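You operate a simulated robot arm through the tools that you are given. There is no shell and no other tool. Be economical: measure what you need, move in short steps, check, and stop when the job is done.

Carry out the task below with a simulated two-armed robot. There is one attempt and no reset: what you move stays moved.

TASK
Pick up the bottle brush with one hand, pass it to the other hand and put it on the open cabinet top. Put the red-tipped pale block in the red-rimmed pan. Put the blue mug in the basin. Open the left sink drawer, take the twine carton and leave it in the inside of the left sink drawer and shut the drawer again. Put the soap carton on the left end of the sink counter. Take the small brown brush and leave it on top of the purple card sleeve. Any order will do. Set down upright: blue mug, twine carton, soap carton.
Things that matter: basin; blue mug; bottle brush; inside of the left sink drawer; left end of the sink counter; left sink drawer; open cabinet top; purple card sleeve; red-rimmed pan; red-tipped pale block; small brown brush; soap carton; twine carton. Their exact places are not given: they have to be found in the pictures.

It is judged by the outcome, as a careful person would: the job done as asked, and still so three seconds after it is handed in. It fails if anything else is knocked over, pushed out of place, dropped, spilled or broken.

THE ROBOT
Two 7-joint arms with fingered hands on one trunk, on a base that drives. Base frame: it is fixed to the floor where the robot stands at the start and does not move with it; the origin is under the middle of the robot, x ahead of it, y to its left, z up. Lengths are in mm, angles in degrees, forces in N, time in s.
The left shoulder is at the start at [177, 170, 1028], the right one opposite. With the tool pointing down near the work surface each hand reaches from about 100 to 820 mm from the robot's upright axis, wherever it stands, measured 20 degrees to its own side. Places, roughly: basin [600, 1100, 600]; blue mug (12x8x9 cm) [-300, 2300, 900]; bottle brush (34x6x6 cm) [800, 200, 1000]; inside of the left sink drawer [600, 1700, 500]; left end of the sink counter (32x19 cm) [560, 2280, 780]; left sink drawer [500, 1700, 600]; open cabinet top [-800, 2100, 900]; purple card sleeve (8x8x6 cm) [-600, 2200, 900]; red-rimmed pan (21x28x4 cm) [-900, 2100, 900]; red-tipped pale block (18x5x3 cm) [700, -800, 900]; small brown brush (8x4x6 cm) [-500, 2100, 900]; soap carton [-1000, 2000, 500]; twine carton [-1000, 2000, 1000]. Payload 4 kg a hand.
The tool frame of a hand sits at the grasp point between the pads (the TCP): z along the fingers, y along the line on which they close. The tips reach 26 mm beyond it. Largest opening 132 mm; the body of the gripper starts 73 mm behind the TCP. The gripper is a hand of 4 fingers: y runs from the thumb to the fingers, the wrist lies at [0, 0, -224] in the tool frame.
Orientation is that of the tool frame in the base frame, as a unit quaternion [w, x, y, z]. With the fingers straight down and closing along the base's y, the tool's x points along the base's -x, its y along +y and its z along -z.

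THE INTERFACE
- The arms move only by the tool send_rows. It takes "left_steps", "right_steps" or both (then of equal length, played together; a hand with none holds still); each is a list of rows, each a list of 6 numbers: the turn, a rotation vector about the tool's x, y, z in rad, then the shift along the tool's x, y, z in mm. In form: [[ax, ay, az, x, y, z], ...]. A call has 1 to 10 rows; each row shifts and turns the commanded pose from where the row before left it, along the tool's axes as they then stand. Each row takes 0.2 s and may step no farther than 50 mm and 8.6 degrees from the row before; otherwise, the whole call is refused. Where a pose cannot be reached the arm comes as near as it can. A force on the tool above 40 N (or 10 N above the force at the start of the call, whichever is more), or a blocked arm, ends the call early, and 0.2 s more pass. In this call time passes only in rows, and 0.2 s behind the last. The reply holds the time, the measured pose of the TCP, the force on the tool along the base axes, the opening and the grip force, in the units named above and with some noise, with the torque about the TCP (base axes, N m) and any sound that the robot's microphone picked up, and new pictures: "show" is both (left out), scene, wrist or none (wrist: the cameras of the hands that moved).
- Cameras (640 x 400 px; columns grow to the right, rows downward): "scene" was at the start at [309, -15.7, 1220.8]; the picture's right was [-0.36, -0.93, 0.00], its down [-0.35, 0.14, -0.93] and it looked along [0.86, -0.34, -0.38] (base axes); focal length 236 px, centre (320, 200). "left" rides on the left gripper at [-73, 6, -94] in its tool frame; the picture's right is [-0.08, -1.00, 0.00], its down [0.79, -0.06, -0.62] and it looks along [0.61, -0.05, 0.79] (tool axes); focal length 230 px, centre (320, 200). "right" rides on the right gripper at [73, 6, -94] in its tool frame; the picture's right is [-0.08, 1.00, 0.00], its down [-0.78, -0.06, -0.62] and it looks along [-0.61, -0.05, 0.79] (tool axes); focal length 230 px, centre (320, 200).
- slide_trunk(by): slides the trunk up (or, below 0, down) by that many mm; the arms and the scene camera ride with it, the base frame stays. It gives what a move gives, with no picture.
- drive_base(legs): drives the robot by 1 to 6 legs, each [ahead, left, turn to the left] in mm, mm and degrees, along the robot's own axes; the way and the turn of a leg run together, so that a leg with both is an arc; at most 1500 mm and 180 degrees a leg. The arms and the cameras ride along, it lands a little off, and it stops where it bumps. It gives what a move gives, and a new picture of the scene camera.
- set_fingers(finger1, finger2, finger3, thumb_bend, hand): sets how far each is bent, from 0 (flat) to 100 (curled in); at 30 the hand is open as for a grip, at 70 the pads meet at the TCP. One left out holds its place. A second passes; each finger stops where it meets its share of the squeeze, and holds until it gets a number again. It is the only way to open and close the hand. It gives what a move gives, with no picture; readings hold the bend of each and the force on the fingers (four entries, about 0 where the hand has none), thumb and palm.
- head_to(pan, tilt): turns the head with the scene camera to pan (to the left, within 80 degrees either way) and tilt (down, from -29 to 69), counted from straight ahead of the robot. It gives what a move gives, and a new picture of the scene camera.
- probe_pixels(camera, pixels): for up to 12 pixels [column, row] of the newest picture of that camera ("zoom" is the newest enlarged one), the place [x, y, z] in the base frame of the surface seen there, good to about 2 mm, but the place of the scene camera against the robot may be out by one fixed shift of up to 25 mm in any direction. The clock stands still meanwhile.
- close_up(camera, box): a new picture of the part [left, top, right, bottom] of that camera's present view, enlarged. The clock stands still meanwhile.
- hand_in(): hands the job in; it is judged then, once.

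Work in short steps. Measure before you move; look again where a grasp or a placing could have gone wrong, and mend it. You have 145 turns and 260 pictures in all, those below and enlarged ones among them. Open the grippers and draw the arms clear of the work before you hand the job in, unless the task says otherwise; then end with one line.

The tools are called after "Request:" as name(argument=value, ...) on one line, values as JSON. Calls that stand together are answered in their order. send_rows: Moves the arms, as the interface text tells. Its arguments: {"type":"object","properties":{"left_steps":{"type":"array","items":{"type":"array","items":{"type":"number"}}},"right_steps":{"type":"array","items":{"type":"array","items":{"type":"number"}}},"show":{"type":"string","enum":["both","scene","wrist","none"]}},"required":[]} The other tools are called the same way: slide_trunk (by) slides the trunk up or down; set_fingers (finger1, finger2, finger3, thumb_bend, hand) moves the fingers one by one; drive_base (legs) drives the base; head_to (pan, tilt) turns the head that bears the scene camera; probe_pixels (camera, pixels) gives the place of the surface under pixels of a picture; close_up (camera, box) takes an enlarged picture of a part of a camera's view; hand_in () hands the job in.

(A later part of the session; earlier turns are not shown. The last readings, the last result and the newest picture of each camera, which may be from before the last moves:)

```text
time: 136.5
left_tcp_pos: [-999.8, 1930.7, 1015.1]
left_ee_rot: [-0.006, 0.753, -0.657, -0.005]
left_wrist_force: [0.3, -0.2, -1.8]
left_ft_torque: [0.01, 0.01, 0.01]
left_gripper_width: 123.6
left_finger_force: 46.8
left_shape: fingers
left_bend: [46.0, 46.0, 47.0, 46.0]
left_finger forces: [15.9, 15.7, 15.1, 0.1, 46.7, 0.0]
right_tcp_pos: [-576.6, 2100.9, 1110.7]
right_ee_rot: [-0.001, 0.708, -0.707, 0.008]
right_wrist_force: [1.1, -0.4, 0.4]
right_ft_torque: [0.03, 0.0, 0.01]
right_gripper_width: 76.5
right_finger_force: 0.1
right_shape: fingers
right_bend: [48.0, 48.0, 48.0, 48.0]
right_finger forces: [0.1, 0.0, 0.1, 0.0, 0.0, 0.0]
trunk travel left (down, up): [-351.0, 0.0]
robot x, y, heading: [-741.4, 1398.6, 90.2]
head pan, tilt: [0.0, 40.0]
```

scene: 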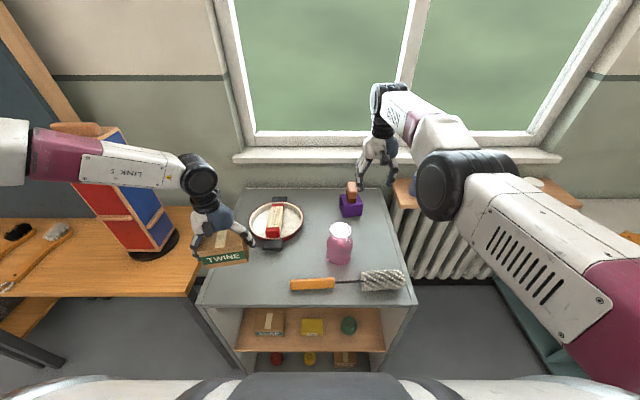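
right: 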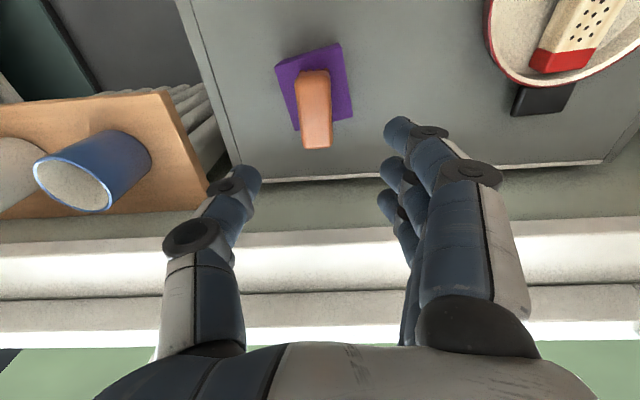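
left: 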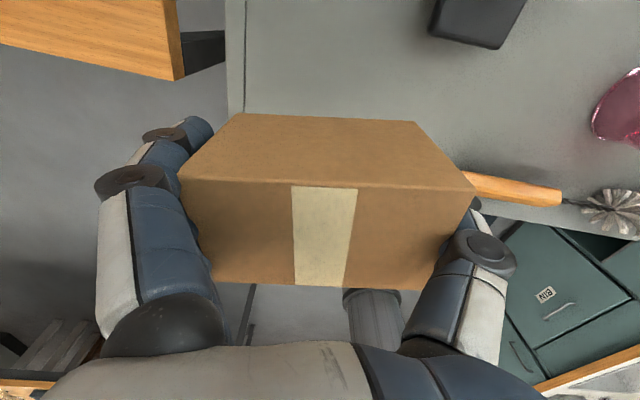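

The carton is held. Raise it higher, turn the right hand 50° for the mug (its handle points right), and drive toward the radiator shelf.

Request:
send_rows(left_steps=[[0, 0, 0, 0, 0, -20], [0, 0, 0, 0, 0, -20], [0, 0, 0, 0, 0, -20], [0, 0, 0.05, 0, 0, -20], [0, 0, 0.05, 0, 0, -10], [0, 0, 0.06, 0, 0, 0]], right_steps=[[0, 0, -0.145, 0, 0, 0], [0, 0, -0.145, 0, 0, 0], [0, 0, -0.145, 0, 0, 0], [0, 0, -0.145, 0, 0, 0], [0, 0, -0.145, 0, 0, 0], [0, 0, -0.145, 0, 0, 0]], show="none")

Request:
drive_base(legs=[[0, -225, 0], [120, 0, 0]])

Request:
close_up(camera="right", box=[0, 0, 640, 400])

```text
time: 137.9
left_tcp_pos: [-998.9, 1932.0, 1103.9]
left_ee_rot: [0.005, -0.698, 0.716, 0.005]
left_wrist_force: [1.2, -0.3, -1.3]
left_ft_torque: [0.01, 0.02, 0.0]
left_gripper_width: 123.4
left_finger_force: 46.5
left_shape: fingers
left_bend: [46.0, 46.0, 47.0, 46.0]
left_finger forces: [15.7, 15.5, 15.0, 0.0, 46.4, 0.0]
right_tcp_pos: [-576.6, 2103.3, 1110.1]
right_ee_rot: [0.002, 0.94, -0.341, 0.008]
right_wrist_force: [0.5, 0.5, 0.0]
right_ft_torque: [0.03, 0.01, -0.04]
right_gripper_width: 76.4
right_finger_force: 0.0
right_shape: fingers
right_bend: [48.0, 48.0, 48.0, 48.0]
right_finger forces: [0.0, 0.0, 0.0, 0.0, 0.0, 0.1]
trunk travel left (down, up): [-351.0, 0.0]
robot x, y, heading: [-741.9, 1397.4, 90.2]
head pan, tilt: [0.0, 40.0]
```

```text
time: 141.3
left_tcp_pos: [-774.8, 2049.9, 1103.0]
left_ee_rot: [0.006, -0.699, 0.715, 0.006]
left_wrist_force: [0.3, -0.4, -1.4]
left_ft_torque: [-0.03, 0.03, 0.0]
left_gripper_width: 123.7
left_finger_force: 46.7
left_shape: fingers
left_bend: [46.0, 46.0, 47.0, 46.0]
left_finger forces: [15.7, 15.5, 15.0, 0.0, 46.5, 0.0]
right_tcp_pos: [-351.5, 2219.4, 1109.7]
right_ee_rot: [0.003, 0.939, -0.344, 0.009]
right_wrist_force: [-0.2, 0.5, -0.2]
right_ft_torque: [-0.04, 0.01, 0.03]
right_gripper_width: 76.5
right_finger_force: 0.0
right_shape: fingers
right_bend: [48.0, 48.0, 48.0, 48.0]
right_finger forces: [0.0, 0.1, 0.1, 0.0, 0.0, 0.0]
trunk travel left (down, up): [-351.0, 0.0]
robot x, y, heading: [-514.2, 1511.5, 90.0]
head pan, tilt: [0.0, 40.0]
```

scene: 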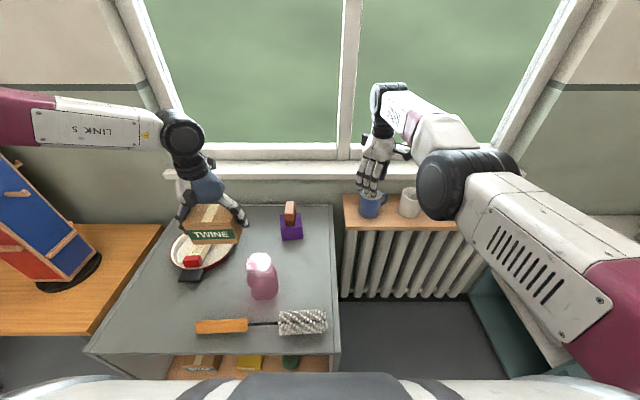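

```text
1.00 times, centred on (320, 200) of right (not enlarged: the box is as wide or as high as the picture)
```

zoom: 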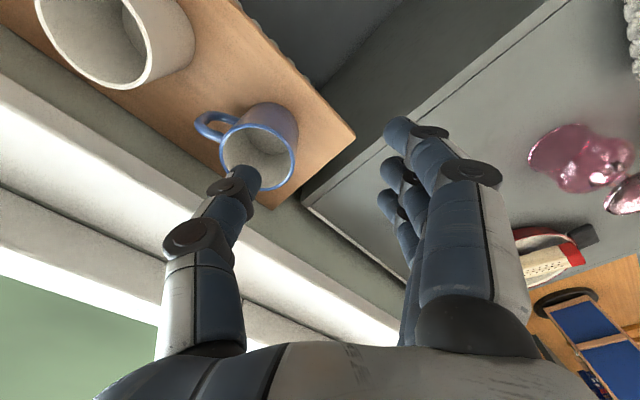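

Probe mug rim and handle in the wrist view.

Request:
probe_pixels(camera="zoom", pixels=[[224, 150], [293, 165], [260, 127], [275, 188], [205, 125], [222, 117], [290, 115], [320, 130], [250, 150]])

```text
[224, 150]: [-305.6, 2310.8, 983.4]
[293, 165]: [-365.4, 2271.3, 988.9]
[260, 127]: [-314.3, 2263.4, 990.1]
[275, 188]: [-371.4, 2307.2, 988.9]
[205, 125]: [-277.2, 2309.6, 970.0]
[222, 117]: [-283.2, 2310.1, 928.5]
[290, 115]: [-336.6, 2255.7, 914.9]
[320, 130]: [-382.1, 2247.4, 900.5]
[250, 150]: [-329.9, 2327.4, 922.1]
```

Thumb would be close to the handle, so I'll yaw 30° more. Check where the sill and wall are first.

Request:
probe_pixels(camera="zoom", pixels=[[150, 150], [100, 130], [200, 200], [280, 220], [250, 260], [120, 170]])

Request:
send_rows(right_steps=[[0, 0, -0.125, 0, 0, 0], [0, 0, -0.125, 0, 0, 0], [0, 0, -0.125, 0, 0, 0], [0, 0, -0.125, 0, 0, 0]], show="none")

Request:
set_fingers(hand="right", finger1=36, finger2=36, finger3=36, thumb_bend=36)

```text
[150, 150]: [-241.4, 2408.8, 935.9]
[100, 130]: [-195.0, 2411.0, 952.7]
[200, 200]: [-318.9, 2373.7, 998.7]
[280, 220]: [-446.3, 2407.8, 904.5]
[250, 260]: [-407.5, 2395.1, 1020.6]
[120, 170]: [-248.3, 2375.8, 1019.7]
```

```text
time: 142.3
left_tcp_pos: [-774.4, 2048.2, 1104.1]
left_ee_rot: [0.006, -0.698, 0.716, 0.006]
left_wrist_force: [0.4, 0.6, -1.0]
left_ft_torque: [-0.01, 0.0, -0.01]
left_gripper_width: 123.4
left_finger_force: 46.8
left_shape: fingers
left_bend: [46.0, 46.0, 47.0, 46.0]
left_finger forces: [15.7, 15.5, 15.1, 0.0, 46.6, 0.1]
right_tcp_pos: [-351.8, 2219.7, 1110.3]
right_ee_rot: [0.004, 0.995, -0.099, 0.007]
right_wrist_force: [-0.4, 0.3, 0.3]
right_ft_torque: [-0.03, -0.02, 0.0]
right_gripper_width: 76.4
right_finger_force: 0.0
right_shape: fingers
right_bend: [48.0, 48.0, 48.0, 48.0]
right_finger forces: [0.0, 0.0, 0.1, 0.0, 0.0, 0.0]
trunk travel left (down, up): [-351.0, 0.0]
robot x, y, heading: [-517.3, 1516.5, 90.1]
head pan, tilt: [0.0, 40.0]
```

```text
time: 143.3
left_tcp_pos: [-773.2, 2048.1, 1104.9]
left_ee_rot: [0.005, -0.699, 0.715, 0.005]
left_wrist_force: [1.1, 0.2, -1.6]
left_ft_torque: [0.02, -0.01, -0.02]
left_gripper_width: 123.3
left_finger_force: 46.4
left_shape: fingers
left_bend: [46.0, 46.0, 47.0, 46.0]
left_finger forces: [15.7, 15.6, 15.0, 0.0, 46.5, 0.0]
right_tcp_pos: [-352.0, 2219.2, 1109.8]
right_ee_rot: [0.004, 0.995, -0.101, 0.008]
right_wrist_force: [-0.2, -0.1, 0.2]
right_ft_torque: [-0.04, 0.0, 0.02]
right_gripper_width: 116.0
right_finger_force: 0.0
right_shape: fingers
right_bend: [36.0, 36.0, 36.0, 36.0]
right_finger forces: [0.1, 0.0, 0.1, 0.0, 0.0, 0.1]
trunk travel left (down, up): [-351.0, 0.0]
robot x, y, heading: [-515.4, 1512.8, 90.2]
head pan, tilt: [0.0, 40.0]
```

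Sill front is y≈2373. I use yaw ≈70°, a narrower opening, creep 24 mm ahead, and move above the mug.

Request:
set_fingers(hand="right", finger1=39, finger2=39, finger3=39, thumb_bend=39)

Request:
drive_base(legs=[[24, -12, 0]])

Request:
send_rows(right_steps=[[0, 0, 0.14, 0, -20, 0], [0, 0, 0, 0, -20, 10]], show="wrist")

```text
time: 144.3
left_tcp_pos: [-773.6, 2049.0, 1104.5]
left_ee_rot: [0.006, -0.698, 0.716, 0.005]
left_wrist_force: [-0.8, 0.2, -1.3]
left_ft_torque: [0.03, 0.0, 0.02]
left_gripper_width: 123.8
left_finger_force: 45.9
left_shape: fingers
left_bend: [46.0, 46.0, 47.0, 46.0]
left_finger forces: [15.6, 15.5, 15.0, 0.1, 46.5, 0.1]
right_tcp_pos: [-352.3, 2218.5, 1109.0]
right_ee_rot: [0.004, 0.995, -0.1, 0.007]
right_wrist_force: [-0.3, 0.2, -0.5]
right_ft_torque: [0.01, 0.0, 0.0]
right_gripper_width: 108.0
right_finger_force: 0.0
right_shape: fingers
right_bend: [39.0, 39.0, 39.0, 39.0]
right_finger forces: [0.1, 0.1, 0.0, 0.0, 0.0, 0.0]
trunk travel left (down, up): [-351.0, 0.0]
robot x, y, heading: [-515.6, 1518.0, 90.0]
head pan, tilt: [0.0, 40.0]
```

```text
time: 145.2
left_tcp_pos: [-761.8, 2073.4, 1104.5]
left_ee_rot: [0.006, -0.698, 0.716, 0.005]
left_wrist_force: [-0.3, -0.1, -1.8]
left_ft_torque: [0.02, -0.01, 0.0]
left_gripper_width: 123.5
left_finger_force: 46.8
left_shape: fingers
left_bend: [46.0, 46.0, 47.0, 46.0]
left_finger forces: [15.7, 15.4, 15.0, 0.1, 46.5, 0.1]
right_tcp_pos: [-340.2, 2243.9, 1109.6]
right_ee_rot: [0.005, 0.995, -0.1, 0.007]
right_wrist_force: [-0.3, -0.2, 1.0]
right_ft_torque: [-0.02, 0.0, 0.0]
right_gripper_width: 107.7
right_finger_force: 0.1
right_shape: fingers
right_bend: [39.0, 39.0, 39.0, 39.0]
right_finger forces: [0.1, 0.1, 0.0, 0.1, 0.0, 0.1]
trunk travel left (down, up): [-351.0, 0.0]
robot x, y, heading: [-505.0, 1537.2, 90.0]
head pan, tilt: [0.0, 40.0]
```

scene: 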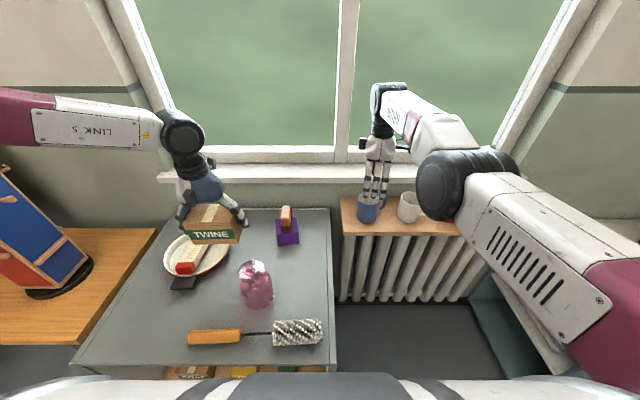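

```text
time: 145.8
left_tcp_pos: [-761.6, 2074.8, 1104.2]
left_ee_rot: [0.006, -0.698, 0.716, 0.005]
left_wrist_force: [0.0, 0.7, -1.6]
left_ft_torque: [0.01, 0.01, -0.02]
left_gripper_width: 123.6
left_finger_force: 46.6
left_shape: fingers
left_bend: [46.0, 46.0, 47.0, 46.0]
left_finger forces: [15.7, 15.4, 15.0, 0.1, 46.6, 0.0]
right_tcp_pos: [-325.7, 2245.7, 1100.4]
right_ee_rot: [0.003, 0.985, -0.17, 0.007]
right_wrist_force: [-0.4, -0.6, -0.3]
right_ft_torque: [-0.03, -0.04, 0.01]
right_gripper_width: 108.1
right_finger_force: 0.0
right_shape: fingers
right_bend: [39.0, 39.0, 39.0, 39.0]
right_finger forces: [0.0, 0.0, 0.1, 0.0, 0.0, 0.0]
right hand out of reach, approached as far as the arm can: row 1, 2
trunk travel left (down, up): [-351.0, 0.0]
robot x, y, heading: [-502.7, 1541.0, 90.1]
head pan, tilt: [0.0, 40.0]
```

right: 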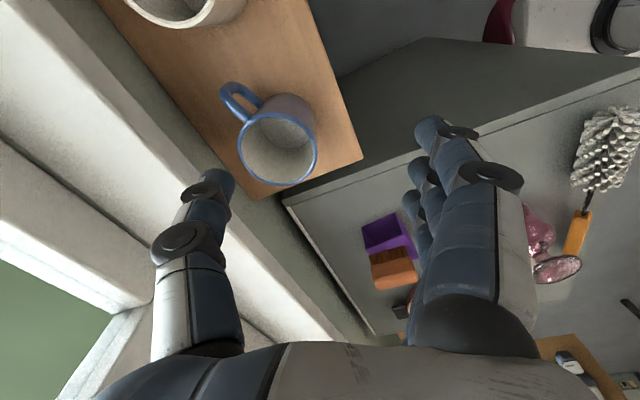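

The arm needs 40 mm more. Check base-to-cabinet clearance with the left camera before creeping ahead.

Request:
close_up(camera="left", box=[0, 0, 640, 400])

Request:
head_to(pan=15, tilt=69)

```text
1.00 times, centred on (320, 200) of left (not enlarged: the box is as wide or as high as the picture)
```

zoom: 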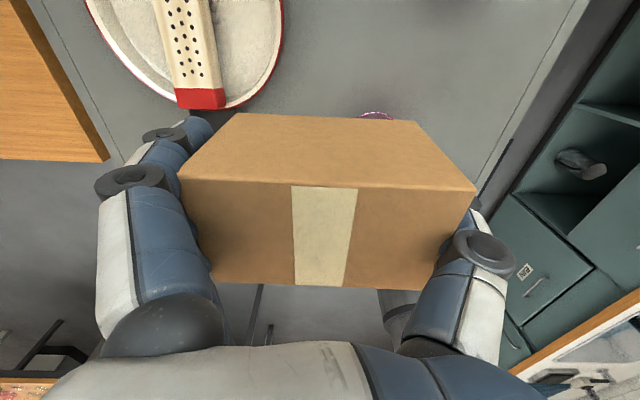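

```text
time: 146.7
left_tcp_pos: [-761.1, 2073.3, 1103.9]
left_ee_rot: [0.006, -0.699, 0.716, 0.005]
left_wrist_force: [-0.8, 0.5, -1.9]
left_ft_torque: [-0.04, 0.02, -0.01]
left_gripper_width: 123.8
left_finger_force: 46.3
left_shape: fingers
left_bend: [46.0, 46.0, 47.0, 46.0]
left_finger forces: [15.7, 15.5, 15.0, 0.1, 46.5, 0.0]
right_tcp_pos: [-326.3, 2245.3, 1101.6]
right_ee_rot: [0.003, 0.986, -0.169, 0.008]
right_wrist_force: [-0.8, -0.5, -0.7]
right_ft_torque: [-0.01, 0.0, 0.02]
right_gripper_width: 108.1
right_finger_force: 0.1
right_shape: fingers
right_bend: [39.0, 39.0, 39.0, 39.0]
right_finger forces: [0.0, 0.0, 0.0, 0.1, 0.0, 0.0]
trunk travel left (down, up): [-351.0, 0.0]
robot x, y, heading: [-506.0, 1538.3, 90.3]
head pan, tilt: [15.0, 68.8]
```

scene: 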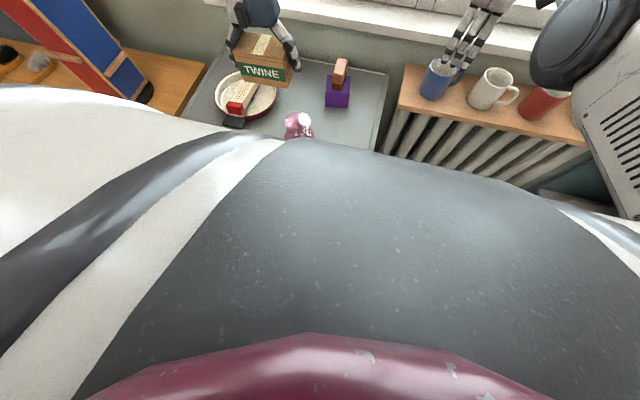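

Instead of forcing that yaw, I turn the hand the other way (thumb toward front-right, clear of the handle), which reaches farther.

Request:
send_rows(right_steps=[[0, 0, 0.146, 0, 0, 0], [0, 0, 0.146, 0, 0, 0], [0, 0, 0.146, 0, 0, 0], [0, 0, 0.146, 0, 0, 0], [0, 0, 0.146, 0, 0, 0], [0, 0, 0.146, 0, 0, 0], [0, 0, 0.146, 0, 0, 0], [0, 0, 0.146, 0, 0, 0], [0, 0, 0.146, 0, 0, 0], [0, 0, 0.146, 0, 0, 0]], show="none")

Request:
send_rows(right_steps=[[0, 0, 0.14, 0, 0, 0], [0, 0, 0.14, 0, 0, 0]], show="wrist")

```text
time: 148.9
left_tcp_pos: [-763.5, 2074.1, 1104.0]
left_ee_rot: [0.006, -0.698, 0.716, 0.007]
left_wrist_force: [0.0, 0.5, -1.1]
left_ft_torque: [0.03, -0.01, 0.02]
left_gripper_width: 123.8
left_finger_force: 46.7
left_shape: fingers
left_bend: [46.0, 46.0, 47.0, 46.0]
left_finger forces: [15.8, 15.5, 15.0, 0.0, 46.4, 0.0]
right_tcp_pos: [-325.6, 2246.4, 1099.7]
right_ee_rot: [0.002, -0.62, 0.784, -0.008]
right_wrist_force: [0.1, -0.4, 0.2]
right_ft_torque: [0.01, -0.01, 0.05]
right_gripper_width: 108.2
right_finger_force: 0.0
right_shape: fingers
right_bend: [39.0, 39.0, 39.0, 39.0]
right_finger forces: [0.0, 0.0, 0.1, 0.0, 0.1, 0.0]
trunk travel left (down, up): [-351.0, 0.0]
robot x, y, heading: [-501.2, 1540.7, 90.2]
head pan, tilt: [15.0, 68.8]
```

```text
time: 149.5
left_tcp_pos: [-762.8, 2072.7, 1104.5]
left_ee_rot: [0.006, -0.699, 0.716, 0.005]
left_wrist_force: [-0.2, 0.1, -1.3]
left_ft_torque: [-0.03, 0.02, -0.02]
left_gripper_width: 123.4
left_finger_force: 46.8
left_shape: fingers
left_bend: [46.0, 46.0, 47.0, 46.0]
left_finger forces: [15.7, 15.4, 14.9, 0.0, 46.5, 0.1]
right_tcp_pos: [-326.9, 2245.5, 1100.0]
right_ee_rot: [0.003, -0.505, 0.863, -0.008]
right_wrist_force: [-0.3, -0.7, 0.4]
right_ft_torque: [-0.02, 0.0, -0.02]
right_gripper_width: 108.0
right_finger_force: 0.0
right_shape: fingers
right_bend: [39.0, 39.0, 39.0, 39.0]
right_finger forces: [0.0, 0.1, 0.1, 0.0, 0.1, 0.1]
trunk travel left (down, up): [-351.0, 0.0]
robot x, y, heading: [-505.6, 1536.0, 89.9]
head pan, tilt: [15.0, 68.8]
```

right: 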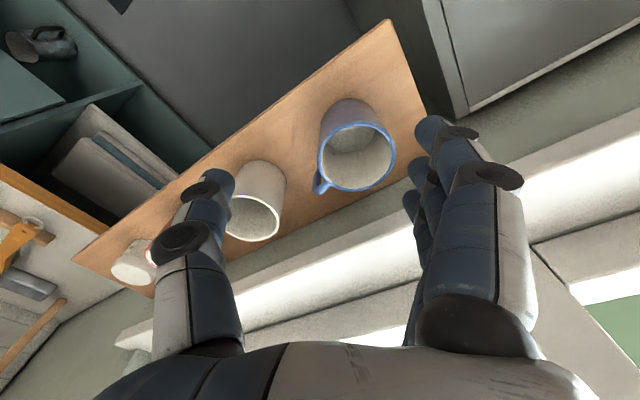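

Probe blue and white mug rims from this orientation.

Request:
probe_pixels(camera="right", pixels=[[321, 160], [394, 150], [352, 125], [360, 189], [318, 185], [280, 222], [240, 198], [255, 238], [262, 170], [228, 225]])

```text
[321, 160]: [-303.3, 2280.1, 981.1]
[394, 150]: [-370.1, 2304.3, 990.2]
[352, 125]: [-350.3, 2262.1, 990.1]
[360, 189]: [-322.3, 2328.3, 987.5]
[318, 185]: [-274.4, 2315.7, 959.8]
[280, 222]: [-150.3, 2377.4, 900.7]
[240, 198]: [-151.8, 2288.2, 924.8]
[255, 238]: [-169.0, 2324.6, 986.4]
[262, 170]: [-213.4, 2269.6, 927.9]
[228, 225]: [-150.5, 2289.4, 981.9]
```

Blue mug centre (-337,2292), rim z 988. Move over it at height first.

Request:
send_rows(right_steps=[[0, 0, 0, -18, 16, 0], [0, 0, 0, -17, 15, 10]], show="wrist")

```text
time: 150.1
left_tcp_pos: [-762.6, 2073.1, 1104.9]
left_ee_rot: [0.005, -0.699, 0.715, 0.005]
left_wrist_force: [0.6, 0.6, -0.8]
left_ft_torque: [0.04, -0.01, -0.01]
left_gripper_width: 123.7
left_finger_force: 46.3
left_shape: fingers
left_bend: [46.0, 46.0, 47.0, 46.0]
left_finger forces: [15.6, 15.5, 15.1, 0.0, 46.5, 0.0]
right_tcp_pos: [-330.3, 2245.3, 1089.6]
right_ee_rot: [0.004, -0.505, 0.863, -0.008]
right_wrist_force: [-0.2, 0.8, 0.2]
right_ft_torque: [0.01, -0.02, 0.03]
right_gripper_width: 107.8
right_finger_force: 0.1
right_shape: fingers
right_bend: [39.0, 39.0, 39.0, 39.0]
right_finger forces: [0.1, 0.0, 0.1, 0.0, 0.1, 0.1]
right hand out of reach, approached as far as the arm can: row 1, 2
trunk travel left (down, up): [-351.0, 0.0]
robot x, y, heading: [-502.7, 1542.3, 90.0]
head pan, tilt: [15.0, 68.8]
```

right: 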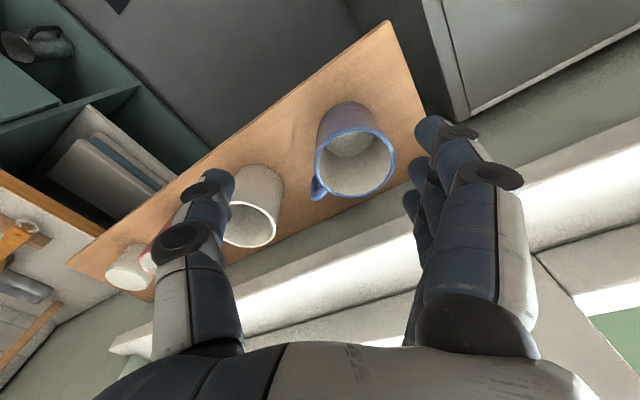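

Reach is better outward to the right; shift the base 110 mm left and let the arm extend right/forward.

Request:
drive_base(legs=[[0, 110, 0]])

Request:
send_rows(right_steps=[[0, 0, 0, -20, -40, 0], [0, 0, 0, -20, -30, 0], [0, 0, 0, -40, 0, 0], [0, 0, 0, -20, 10, 0]], show="wrist")

```text
time: 151.7
left_tcp_pos: [-870.3, 2072.0, 1105.6]
left_ee_rot: [0.006, -0.698, 0.716, 0.005]
left_wrist_force: [0.0, 0.1, -0.6]
left_ft_torque: [0.02, -0.01, 0.01]
left_gripper_width: 123.7
left_finger_force: 46.2
left_shape: fingers
left_bend: [46.0, 46.0, 47.0, 46.0]
left_finger forces: [15.8, 15.5, 15.0, 0.0, 46.5, 0.0]
right_tcp_pos: [-437.4, 2245.7, 1089.3]
right_ee_rot: [0.004, -0.506, 0.863, -0.008]
right_wrist_force: [-0.2, -0.1, 1.3]
right_ft_torque: [0.0, -0.04, 0.02]
right_gripper_width: 107.7
right_finger_force: 0.0
right_shape: fingers
right_bend: [39.0, 39.0, 39.0, 39.0]
right_finger forces: [0.0, 0.0, 0.1, 0.0, 0.0, 0.0]
trunk travel left (down, up): [-351.0, 0.0]
robot x, y, heading: [-612.2, 1539.5, 89.9]
head pan, tilt: [15.0, 68.8]
```

scene: 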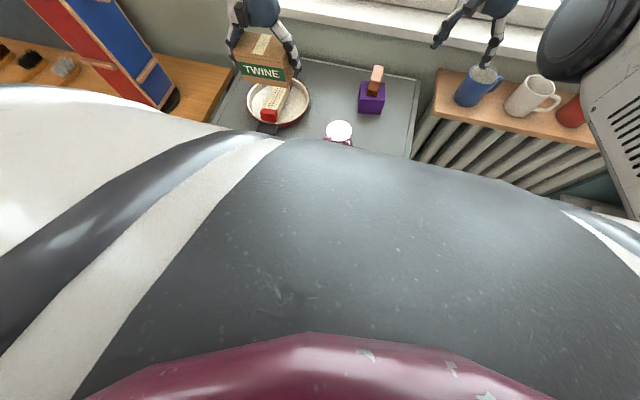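

```text
time: 152.7
left_tcp_pos: [-870.7, 2072.0, 1104.3]
left_ee_rot: [0.005, -0.698, 0.716, 0.006]
left_wrist_force: [0.0, -0.3, -2.3]
left_ft_torque: [0.01, 0.0, 0.01]
left_gripper_width: 123.7
left_finger_force: 46.0
left_shape: fingers
left_bend: [46.0, 46.0, 47.0, 46.0]
left_finger forces: [15.7, 15.5, 15.0, 0.1, 46.5, 0.1]
right_tcp_pos: [-343.0, 2247.9, 1093.5]
right_ee_rot: [0.004, -0.506, 0.863, -0.008]
right_wrist_force: [0.8, 0.2, 0.7]
right_ft_torque: [0.0, -0.02, 0.0]
right_gripper_width: 108.0
right_finger_force: 0.0
right_shape: fingers
right_bend: [39.0, 39.0, 39.0, 39.0]
right_finger forces: [0.0, 0.0, 0.1, 0.0, 0.0, 0.0]
right hand out of reach, approached as far as the arm can: row 1, 3, 4
trunk travel left (down, up): [-351.0, 0.0]
robot x, y, heading: [-614.9, 1539.5, 90.1]
head pan, tilt: [15.0, 68.8]
```

right: 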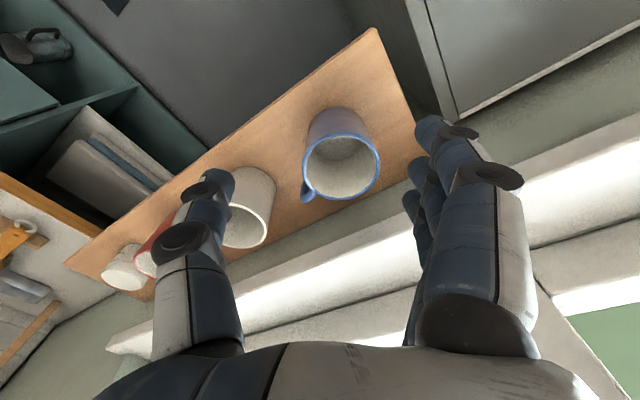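

Creep 42 mm ahead; the base front (≈200–250 mm from its axis) still clears the cabinet front at y 1843.

Request:
drive_base(legs=[[42, 0, 0]])

Request:
send_rows(right_steps=[[0, 0, 0, 0, 0, 40]], show="wrist")

```text
time: 153.7
left_tcp_pos: [-870.0, 2095.0, 1103.0]
left_ee_rot: [0.005, -0.697, 0.717, 0.006]
left_wrist_force: [0.0, 0.3, -1.7]
left_ft_torque: [0.03, -0.02, -0.05]
left_gripper_width: 123.6
left_finger_force: 46.3
left_shape: fingers
left_bend: [46.0, 46.0, 47.0, 46.0]
left_finger forces: [15.7, 15.4, 15.0, 0.0, 46.5, 0.0]
right_tcp_pos: [-341.9, 2269.3, 1092.9]
right_ee_rot: [0.005, -0.504, 0.864, -0.008]
right_wrist_force: [-0.8, 0.6, 0.3]
right_ft_torque: [0.0, 0.01, -0.02]
right_gripper_width: 107.8
right_finger_force: 0.0
right_shape: fingers
right_bend: [39.0, 39.0, 39.0, 39.0]
right_finger forces: [0.0, 0.0, 0.0, 0.0, 0.0, 0.0]
trunk travel left (down, up): [-351.0, 0.0]
robot x, y, heading: [-612.7, 1557.6, 89.6]
head pan, tilt: [15.0, 68.8]
stopped in leg 1: the robot was blocked; the commanded pose is now the measured one
```

scene: 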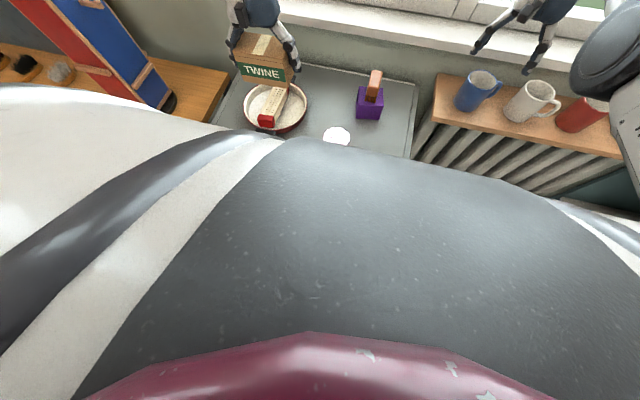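

```text
time: 154.1
left_tcp_pos: [-869.5, 2097.9, 1103.9]
left_ee_rot: [0.005, -0.697, 0.717, 0.005]
left_wrist_force: [0.4, -0.2, -0.4]
left_ft_torque: [0.0, -0.01, -0.04]
left_gripper_width: 123.5
left_finger_force: 46.5
left_shape: fingers
left_bend: [46.0, 46.0, 47.0, 46.0]
left_finger forces: [15.7, 15.5, 15.0, 0.0, 46.5, 0.0]
right_tcp_pos: [-341.0, 2267.3, 1053.6]
right_ee_rot: [0.003, -0.503, 0.864, -0.009]
right_wrist_force: [-0.7, 1.0, -0.7]
right_ft_torque: [-0.03, -0.01, -0.02]
right_gripper_width: 107.7
right_finger_force: 0.1
right_shape: fingers
right_bend: [39.0, 39.0, 39.0, 39.0]
right_finger forces: [0.0, 0.0, 0.0, 0.0, 0.0, 0.1]
trunk travel left (down, up): [-351.0, 0.0]
robot x, y, heading: [-612.9, 1564.0, 89.6]
head pan, tilt: [15.0, 68.8]
```

right: 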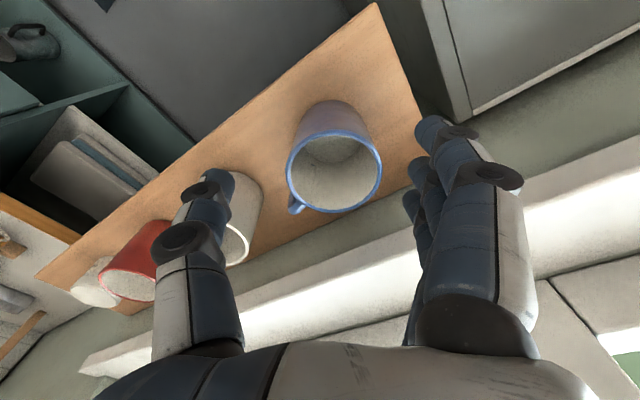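

Bumped gently at y 1560. I tilt the right hand 12° forward to gain the last 24 mm.

Request:
send_rows(right_steps=[[-0.052, -0.092, 0, 0, 0, 0], [-0.052, -0.092, 0, 0, 0, 0], [0, 0, 0, -12, 4, 0], [0, 0, 0, -12, 4, 0]], show="wrist")

Request:
probe_pixels(camera="right", pixels=[[320, 105]])

```text
time: 155.1
left_tcp_pos: [-868.1, 2095.6, 1104.7]
left_ee_rot: [0.006, -0.697, 0.717, 0.006]
left_wrist_force: [0.2, 0.1, -1.5]
left_ft_torque: [-0.01, -0.02, 0.01]
left_gripper_width: 123.4
left_finger_force: 46.1
left_shape: fingers
left_bend: [46.0, 46.0, 47.0, 46.0]
left_finger forces: [15.7, 15.5, 15.1, 0.0, 46.4, 0.1]
right_tcp_pos: [-335.3, 2313.3, 1054.1]
right_ee_rot: [0.057, -0.502, 0.859, 0.083]
right_wrist_force: [-0.4, 0.3, -0.7]
right_ft_torque: [-0.01, 0.05, 0.0]
right_gripper_width: 107.8
right_finger_force: 0.0
right_shape: fingers
right_bend: [39.0, 39.0, 39.0, 39.0]
right_finger forces: [0.1, 0.0, 0.0, 0.0, 0.1, 0.0]
right hand out of reach, approached as far as the arm can: row 1, 2, 3, 4
trunk travel left (down, up): [-351.0, 0.0]
robot x, y, heading: [-613.2, 1562.2, 89.7]
head pan, tilt: [15.0, 68.8]
```

right: 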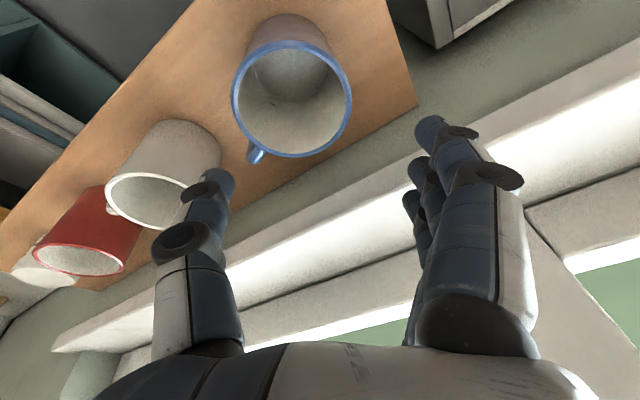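

```text
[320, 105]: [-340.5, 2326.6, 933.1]
```

Now 41 mm too far; move back over the approach line so that advancing along the tilted fingers ends at the mug.

Request:
send_rows(right_steps=[[0, 0, 0, 18, -9, -4], [0, 0, 0, 18, -9, -4]], show="wrist")

```text
time: 155.7
left_tcp_pos: [-869.5, 2095.0, 1104.3]
left_ee_rot: [0.005, -0.697, 0.717, 0.005]
left_wrist_force: [-0.2, -0.4, -2.3]
left_ft_torque: [0.02, 0.06, 0.0]
left_gripper_width: 123.6
left_finger_force: 46.4
left_shape: fingers
left_bend: [46.0, 46.0, 47.0, 46.0]
left_finger forces: [15.7, 15.5, 15.1, 0.1, 46.4, 0.0]
right_tcp_pos: [-337.2, 2272.2, 1055.0]
right_ee_rot: [0.056, -0.502, 0.859, 0.083]
right_wrist_force: [0.2, 0.8, -0.4]
right_ft_torque: [-0.02, 0.04, 0.03]
right_gripper_width: 107.9
right_finger_force: 0.0
right_shape: fingers
right_bend: [39.0, 39.0, 39.0, 39.0]
right_finger forces: [0.0, 0.0, 0.1, 0.1, 0.0, 0.0]
trunk travel left (down, up): [-351.0, 0.0]
robot x, y, heading: [-608.6, 1561.2, 89.9]
head pan, tilt: [15.0, 68.8]
```

right: 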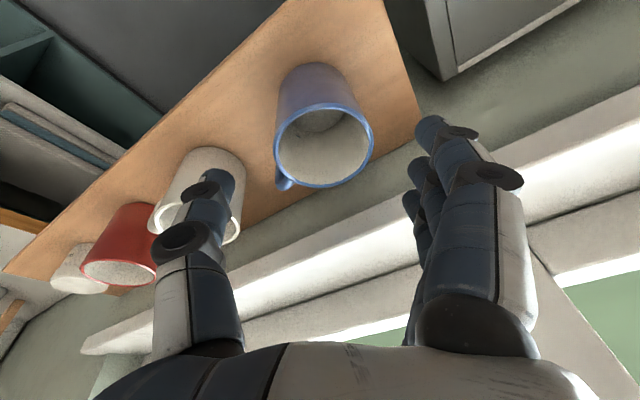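

Mug centred on the approach axis. Advance 60 mm, then look.

Request:
send_rows(right_steps=[[0, 0, 0, 0, 0, 30], [0, 0, 0, 0, 0, 30], [0, 0, 0, 0, 0, 20]], show="wrist")

```text
time: 156.4
left_tcp_pos: [-869.3, 2096.6, 1103.8]
left_ee_rot: [0.006, -0.697, 0.717, 0.005]
left_wrist_force: [0.5, -0.3, -1.9]
left_ft_torque: [0.05, 0.0, 0.0]
left_gripper_width: 123.8
left_finger_force: 46.2
left_shape: fingers
left_bend: [46.0, 46.0, 47.0, 46.0]
left_finger forces: [15.6, 15.5, 15.0, 0.0, 46.4, 0.0]
right_tcp_pos: [-336.5, 2291.3, 975.0]
right_ee_rot: [0.056, -0.502, 0.859, 0.082]
right_wrist_force: [0.4, -0.1, -0.8]
right_ft_torque: [0.0, 0.01, 0.01]
right_gripper_width: 108.0
right_finger_force: 0.0
right_shape: fingers
right_bend: [39.0, 39.0, 39.0, 39.0]
right_finger forces: [0.0, 0.0, 0.0, 0.0, 0.0, 0.0]
trunk travel left (down, up): [-351.0, 0.0]
robot x, y, heading: [-614.5, 1561.5, 89.6]
head pan, tilt: [15.0, 68.8]
```

right: 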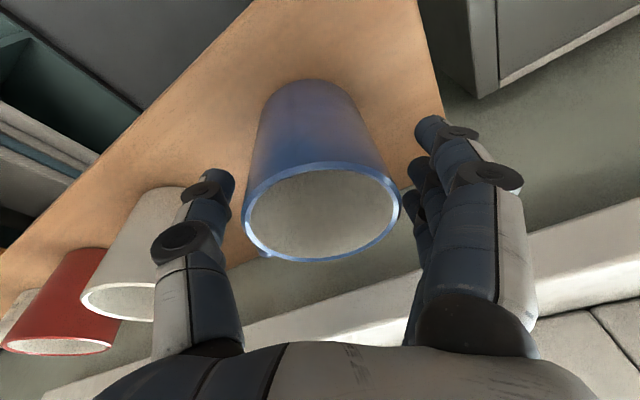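

Nicely straddled. Go 20 mm further straight down, then close.

Request:
send_rows(right_steps=[[0, 0, 0, 4, -2, 20]], show="none")

Request:
set_fingers(hand="right", finger1=58, finger2=58, finger3=58, thumb_bend=58)

Request:
close_up(camera="right", box=[0, 0, 640, 400])

```text
time: 156.8
left_tcp_pos: [-868.9, 2096.6, 1103.0]
left_ee_rot: [0.004, -0.697, 0.717, 0.005]
left_wrist_force: [-0.1, 0.1, -1.7]
left_ft_torque: [-0.01, 0.01, 0.0]
left_gripper_width: 123.5
left_finger_force: 46.0
left_shape: fingers
left_bend: [46.0, 46.0, 47.0, 46.0]
left_finger forces: [15.6, 15.4, 15.0, 0.1, 46.4, 0.0]
right_tcp_pos: [-336.0, 2291.1, 954.8]
right_ee_rot: [0.057, -0.502, 0.859, 0.083]
right_wrist_force: [-1.4, 0.4, 0.5]
right_ft_torque: [-0.01, 0.0, 0.02]
right_gripper_width: 107.9
right_finger_force: 0.0
right_shape: fingers
right_bend: [39.0, 39.0, 39.0, 39.0]
right_finger forces: [0.0, 0.1, 0.1, 0.0, 0.0, 0.0]
trunk travel left (down, up): [-351.0, 0.0]
robot x, y, heading: [-610.9, 1559.0, 89.8]
head pan, tilt: [15.0, 68.8]
```

```text
time: 157.8
left_tcp_pos: [-870.3, 2094.4, 1103.8]
left_ee_rot: [0.006, -0.697, 0.717, 0.006]
left_wrist_force: [0.0, 0.0, -1.4]
left_ft_torque: [-0.01, 0.0, 0.01]
left_gripper_width: 123.6
left_finger_force: 46.5
left_shape: fingers
left_bend: [46.0, 46.0, 47.0, 46.0]
left_finger forces: [15.6, 15.5, 15.0, 0.1, 46.3, 0.0]
right_tcp_pos: [-336.5, 2289.5, 955.9]
right_ee_rot: [0.057, -0.502, 0.859, 0.083]
right_wrist_force: [-0.2, -0.7, 0.2]
right_ft_torque: [-0.03, -0.02, -0.03]
right_gripper_width: 68.4
right_finger_force: 12.4
right_shape: fingers
right_bend: [54.0, 49.0, 52.0, 52.0]
right_finger forces: [2.4, 5.6, 4.2, 0.0, 11.8, 0.0]
trunk travel left (down, up): [-351.0, 0.0]
robot x, y, heading: [-612.7, 1558.0, 89.8]
head pan, tilt: [15.0, 68.8]
```

```text
1.00 times, centred on (320, 200) of right (not enlarged: the box is as wide or as high as the picture)
```

zoom: 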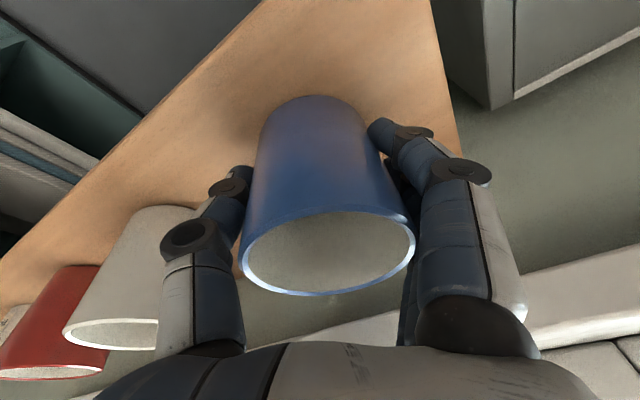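

Firm up slightly, then lift 90 mm.

Request:
set_fingers(hand="right", finger1=63, finger2=60, finger3=62, thumb_bend=62)

Request:
send_rows(right_steps=[[0, 0, 0, -3, 1, -15], [0, 0, 0, -5, 2, -25], [0, 0, 0, -5, 2, -25], [0, 0, 0, -5, 2, -25], [0, 0, 0, -5, 2, -25]], show="wrist")

```text
time: 158.8
left_tcp_pos: [-868.8, 2096.2, 1103.7]
left_ee_rot: [0.005, -0.697, 0.717, 0.006]
left_wrist_force: [0.2, 0.0, -1.9]
left_ft_torque: [0.0, -0.03, 0.01]
left_gripper_width: 123.8
left_finger_force: 46.3
left_shape: fingers
left_bend: [46.0, 46.0, 47.0, 46.0]
left_finger forces: [15.5, 15.5, 15.0, 0.1, 46.4, 0.1]
right_tcp_pos: [-336.0, 2290.5, 955.9]
right_ee_rot: [0.056, -0.502, 0.859, 0.083]
right_wrist_force: [-0.8, -0.2, -0.4]
right_ft_torque: [-0.03, 0.02, -0.03]
right_gripper_width: 67.2
right_finger_force: 20.0
right_shape: fingers
right_bend: [55.0, 50.0, 53.0, 54.0]
right_finger forces: [6.0, 7.1, 7.2, 0.1, 19.8, 0.0]
trunk travel left (down, up): [-351.0, 0.0]
robot x, y, heading: [-617.0, 1561.9, 89.9]
head pan, tilt: [15.0, 68.8]
```

```text
time: 160.1
left_tcp_pos: [-870.3, 2095.0, 1103.5]
left_ee_rot: [0.006, -0.697, 0.717, 0.005]
left_wrist_force: [-0.4, -0.5, -1.4]
left_ft_torque: [-0.02, 0.01, 0.01]
left_gripper_width: 123.6
left_finger_force: 46.5
left_shape: fingers
left_bend: [46.0, 46.0, 47.0, 46.0]
left_finger forces: [15.6, 15.5, 15.0, 0.1, 46.2, 0.0]
right_tcp_pos: [-334.6, 2290.4, 1074.4]
right_ee_rot: [0.057, -0.502, 0.859, 0.083]
right_wrist_force: [0.6, 0.7, -3.9]
right_ft_torque: [-0.08, -0.02, -0.03]
right_gripper_width: 66.9
right_finger_force: 20.1
right_shape: fingers
right_bend: [55.0, 50.0, 53.0, 54.0]
right_finger forces: [5.9, 7.1, 7.3, 0.1, 19.6, 0.0]
trunk travel left (down, up): [-351.0, 0.0]
robot x, y, heading: [-615.8, 1562.5, 89.9]
head pan, tilt: [15.0, 68.8]
```

right: 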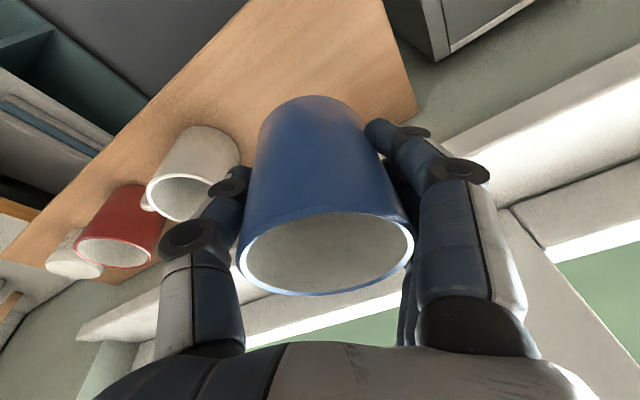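

Mug secured. Drive back, turn right to face the sink counter and look.

Request:
drive_base(legs=[[-380, 0, 0], [0, 0, -90], [400, 120, 0]])

Request:
head_to(pan=0, tilt=38)

```text
time: 168.4
left_tcp_pos: [311.6, 1568.4, 1103.0]
left_ee_rot: [0.008, 0.006, 1.0, 0.0]
left_wrist_force: [0.4, -0.2, -2.0]
left_ft_torque: [0.01, 0.01, 0.02]
left_gripper_width: 123.2
left_finger_force: 44.1
left_shape: fingers
left_bend: [46.0, 46.0, 47.0, 46.0]
left_finger forces: [14.8, 14.8, 14.3, 0.0, 43.8, 0.0]
right_tcp_pos: [516.4, 1034.6, 1074.0]
right_ee_rot: [0.098, 0.244, 0.965, 0.019]
right_wrist_force: [0.8, -0.5, -2.1]
right_ft_torque: [0.01, -0.01, 0.02]
right_gripper_width: 66.6
right_finger_force: 19.5
right_shape: fingers
right_bend: [55.0, 50.0, 53.0, 54.0]
right_finger forces: [5.6, 7.0, 7.1, 0.0, 19.1, 0.1]
trunk travel left (down, up): [-351.0, 0.0]
robot x, y, heading: [-219.8, 1301.8, 1.0]
head pan, tilt: [15.0, 68.8]
```

scene: 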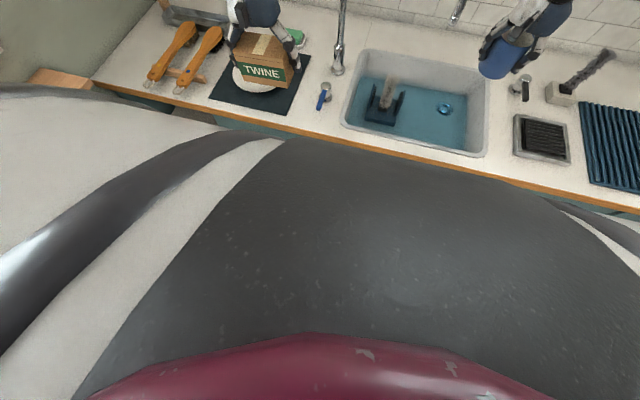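

```text
time: 169.4
left_tcp_pos: [311.8, 1568.2, 1104.6]
left_ee_rot: [0.008, 0.006, 1.0, 0.0]
left_wrist_force: [0.9, -0.1, -1.3]
left_ft_torque: [0.0, -0.01, 0.03]
left_gripper_width: 123.4
left_finger_force: 43.6
left_shape: fingers
left_bend: [46.0, 46.0, 47.0, 46.0]
left_finger forces: [14.8, 14.7, 14.2, 0.0, 43.9, 0.0]
right_tcp_pos: [516.0, 1036.2, 1073.3]
right_ee_rot: [0.098, 0.244, 0.965, 0.019]
right_wrist_force: [-0.2, -0.9, -3.1]
right_ft_torque: [0.05, 0.04, 0.01]
right_gripper_width: 66.9
right_finger_force: 19.9
right_shape: fingers
right_bend: [55.0, 50.0, 53.0, 54.0]
right_finger forces: [5.7, 6.9, 7.1, 0.0, 19.1, 0.0]
trunk travel left (down, up): [-351.0, 0.0]
robot x, y, heading: [-218.5, 1304.1, 0.6]
head pan, tilt: [0.0, 38.0]
```

scene: 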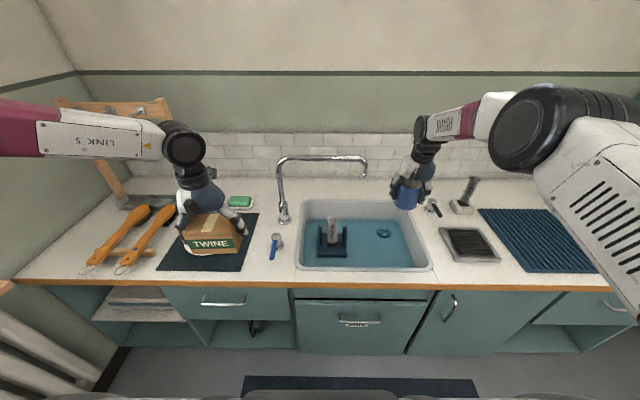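

Clear view of the sink. Probe the basin floor, rim, drawer handle, faucet and counter.

Request:
probe_pixels(camera="scene", pixels=[[395, 250], [385, 232], [375, 255], [345, 240], [430, 268], [300, 262], [366, 158], [222, 301], [202, 303], [243, 301], [224, 290], [408, 195]])

Request:
close_up(camera="scene", box=[20, 190, 320, 360])

```text
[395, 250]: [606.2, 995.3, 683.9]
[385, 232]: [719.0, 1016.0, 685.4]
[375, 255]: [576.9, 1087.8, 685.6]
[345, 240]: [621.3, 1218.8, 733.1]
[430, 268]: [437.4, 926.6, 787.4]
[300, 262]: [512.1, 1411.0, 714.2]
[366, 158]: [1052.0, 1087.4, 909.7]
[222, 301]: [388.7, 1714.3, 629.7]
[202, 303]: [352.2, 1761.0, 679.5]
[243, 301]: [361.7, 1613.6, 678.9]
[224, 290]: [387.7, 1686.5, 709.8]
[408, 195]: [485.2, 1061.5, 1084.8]
```

```text
2.13 times, centred on (170, 275) of scene
```

zoom: 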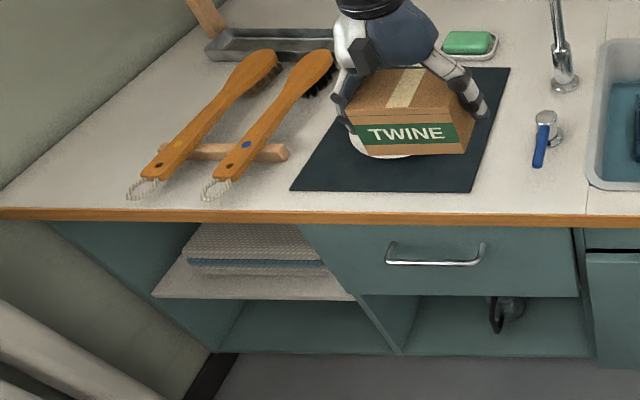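

Place the mug at about (600,1062) on the basin floor (z≈685). Drive there and lower the trunk 200 mm.

Request:
drive_base(legs=[[84, 28, 0]])

Request:
slide_trunk(by=-200)

Request:
close_up(camera="right", box=[0, 0, 640, 400])

Request:
head_to(pan=-10, tilt=45)

```text
time: 170.5
left_tcp_pos: [395.2, 1597.0, 1103.8]
left_ee_rot: [0.008, 0.005, 1.0, 0.0]
left_wrist_force: [-0.3, 0.6, -1.5]
left_ft_torque: [-0.01, 0.04, 0.01]
left_gripper_width: 123.3
left_finger_force: 44.0
left_shape: fingers
left_bend: [46.0, 46.0, 47.0, 46.0]
left_finger forces: [14.9, 14.7, 14.3, 0.0, 43.8, 0.0]
right_tcp_pos: [598.5, 1063.1, 1073.6]
right_ee_rot: [0.1, 0.244, 0.964, 0.019]
right_wrist_force: [0.3, -0.3, -3.4]
right_ft_torque: [0.06, 0.05, 0.0]
right_gripper_width: 66.8
right_finger_force: 19.7
right_shape: fingers
right_bend: [55.0, 50.0, 53.0, 54.0]
right_finger forces: [5.6, 7.1, 7.3, 0.0, 19.1, 0.0]
trunk travel left (down, up): [-351.0, 0.0]
robot x, y, heading: [-138.2, 1329.8, 0.9]
head pan, tilt: [0.0, 38.0]
```

scene: 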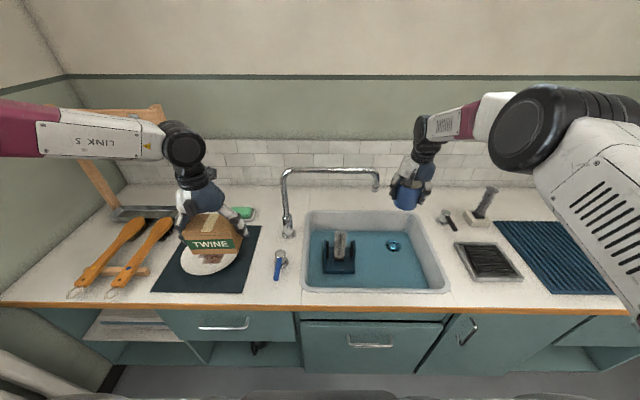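

```text
time: 172.6
left_tcp_pos: [394.2, 1596.9, 904.7]
left_ee_rot: [0.009, 0.005, 1.0, 0.001]
left_wrist_force: [-0.6, -1.0, -0.4]
left_ft_torque: [-0.02, -0.02, 0.0]
left_gripper_width: 123.1
left_finger_force: 42.8
left_shape: fingers
left_bend: [46.0, 46.0, 47.0, 46.0]
left_finger forces: [14.6, 14.6, 14.2, 0.1, 43.6, 0.0]
right_tcp_pos: [597.8, 1062.8, 875.3]
right_ee_rot: [0.099, 0.244, 0.964, 0.019]
right_wrist_force: [0.3, -0.2, -2.6]
right_ft_torque: [0.01, 0.03, 0.0]
right_gripper_width: 66.9
right_finger_force: 19.9
right_shape: fingers
right_bend: [55.0, 50.0, 53.0, 54.0]
right_finger forces: [5.6, 6.9, 7.4, 0.0, 19.2, 0.1]
trunk travel left (down, up): [-151.0, 200.0]
robot x, y, heading: [-138.4, 1330.6, 1.0]
head pan, tilt: [0.0, 38.0]
```

```text
1.00 times, centred on (320, 200) of right (not enlarged: the box is as wide or as high as the picture)
```

zoom: 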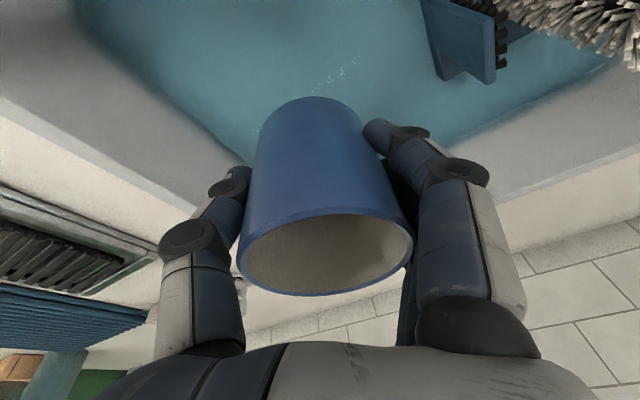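

```text
time: 173.4
left_tcp_pos: [395.1, 1596.5, 904.0]
left_ee_rot: [0.007, 0.007, 1.0, 0.0]
left_wrist_force: [0.8, -0.1, -2.3]
left_ft_torque: [-0.03, -0.03, 0.03]
left_gripper_width: 123.1
left_finger_force: 43.4
left_shape: fingers
left_bend: [46.0, 46.0, 47.0, 46.0]
left_finger forces: [14.6, 14.6, 14.1, 0.0, 43.7, 0.0]
right_tcp_pos: [598.2, 1064.2, 874.0]
right_ee_rot: [0.099, 0.245, 0.964, 0.02]
right_wrist_force: [-0.1, -0.2, -2.1]
right_ft_torque: [0.01, 0.02, -0.02]
right_gripper_width: 66.7
right_finger_force: 19.9
right_shape: fingers
right_bend: [55.0, 50.0, 53.0, 54.0]
right_finger forces: [5.6, 7.0, 7.3, 0.0, 19.2, 0.0]
trunk travel left (down, up): [-151.0, 200.0]
robot x, y, heading: [-138.8, 1332.6, 0.6]
head pan, tilt: [-10.0, 45.0]
```

scene: 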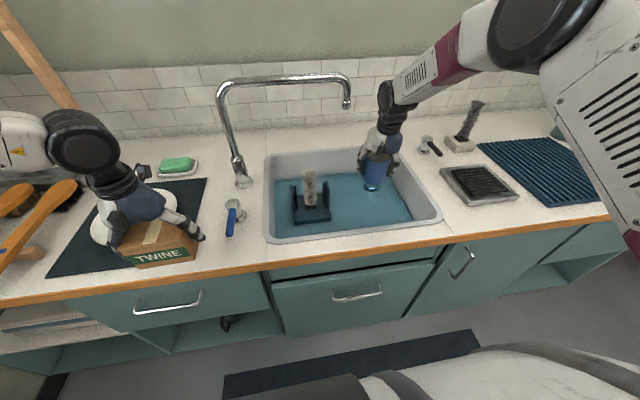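

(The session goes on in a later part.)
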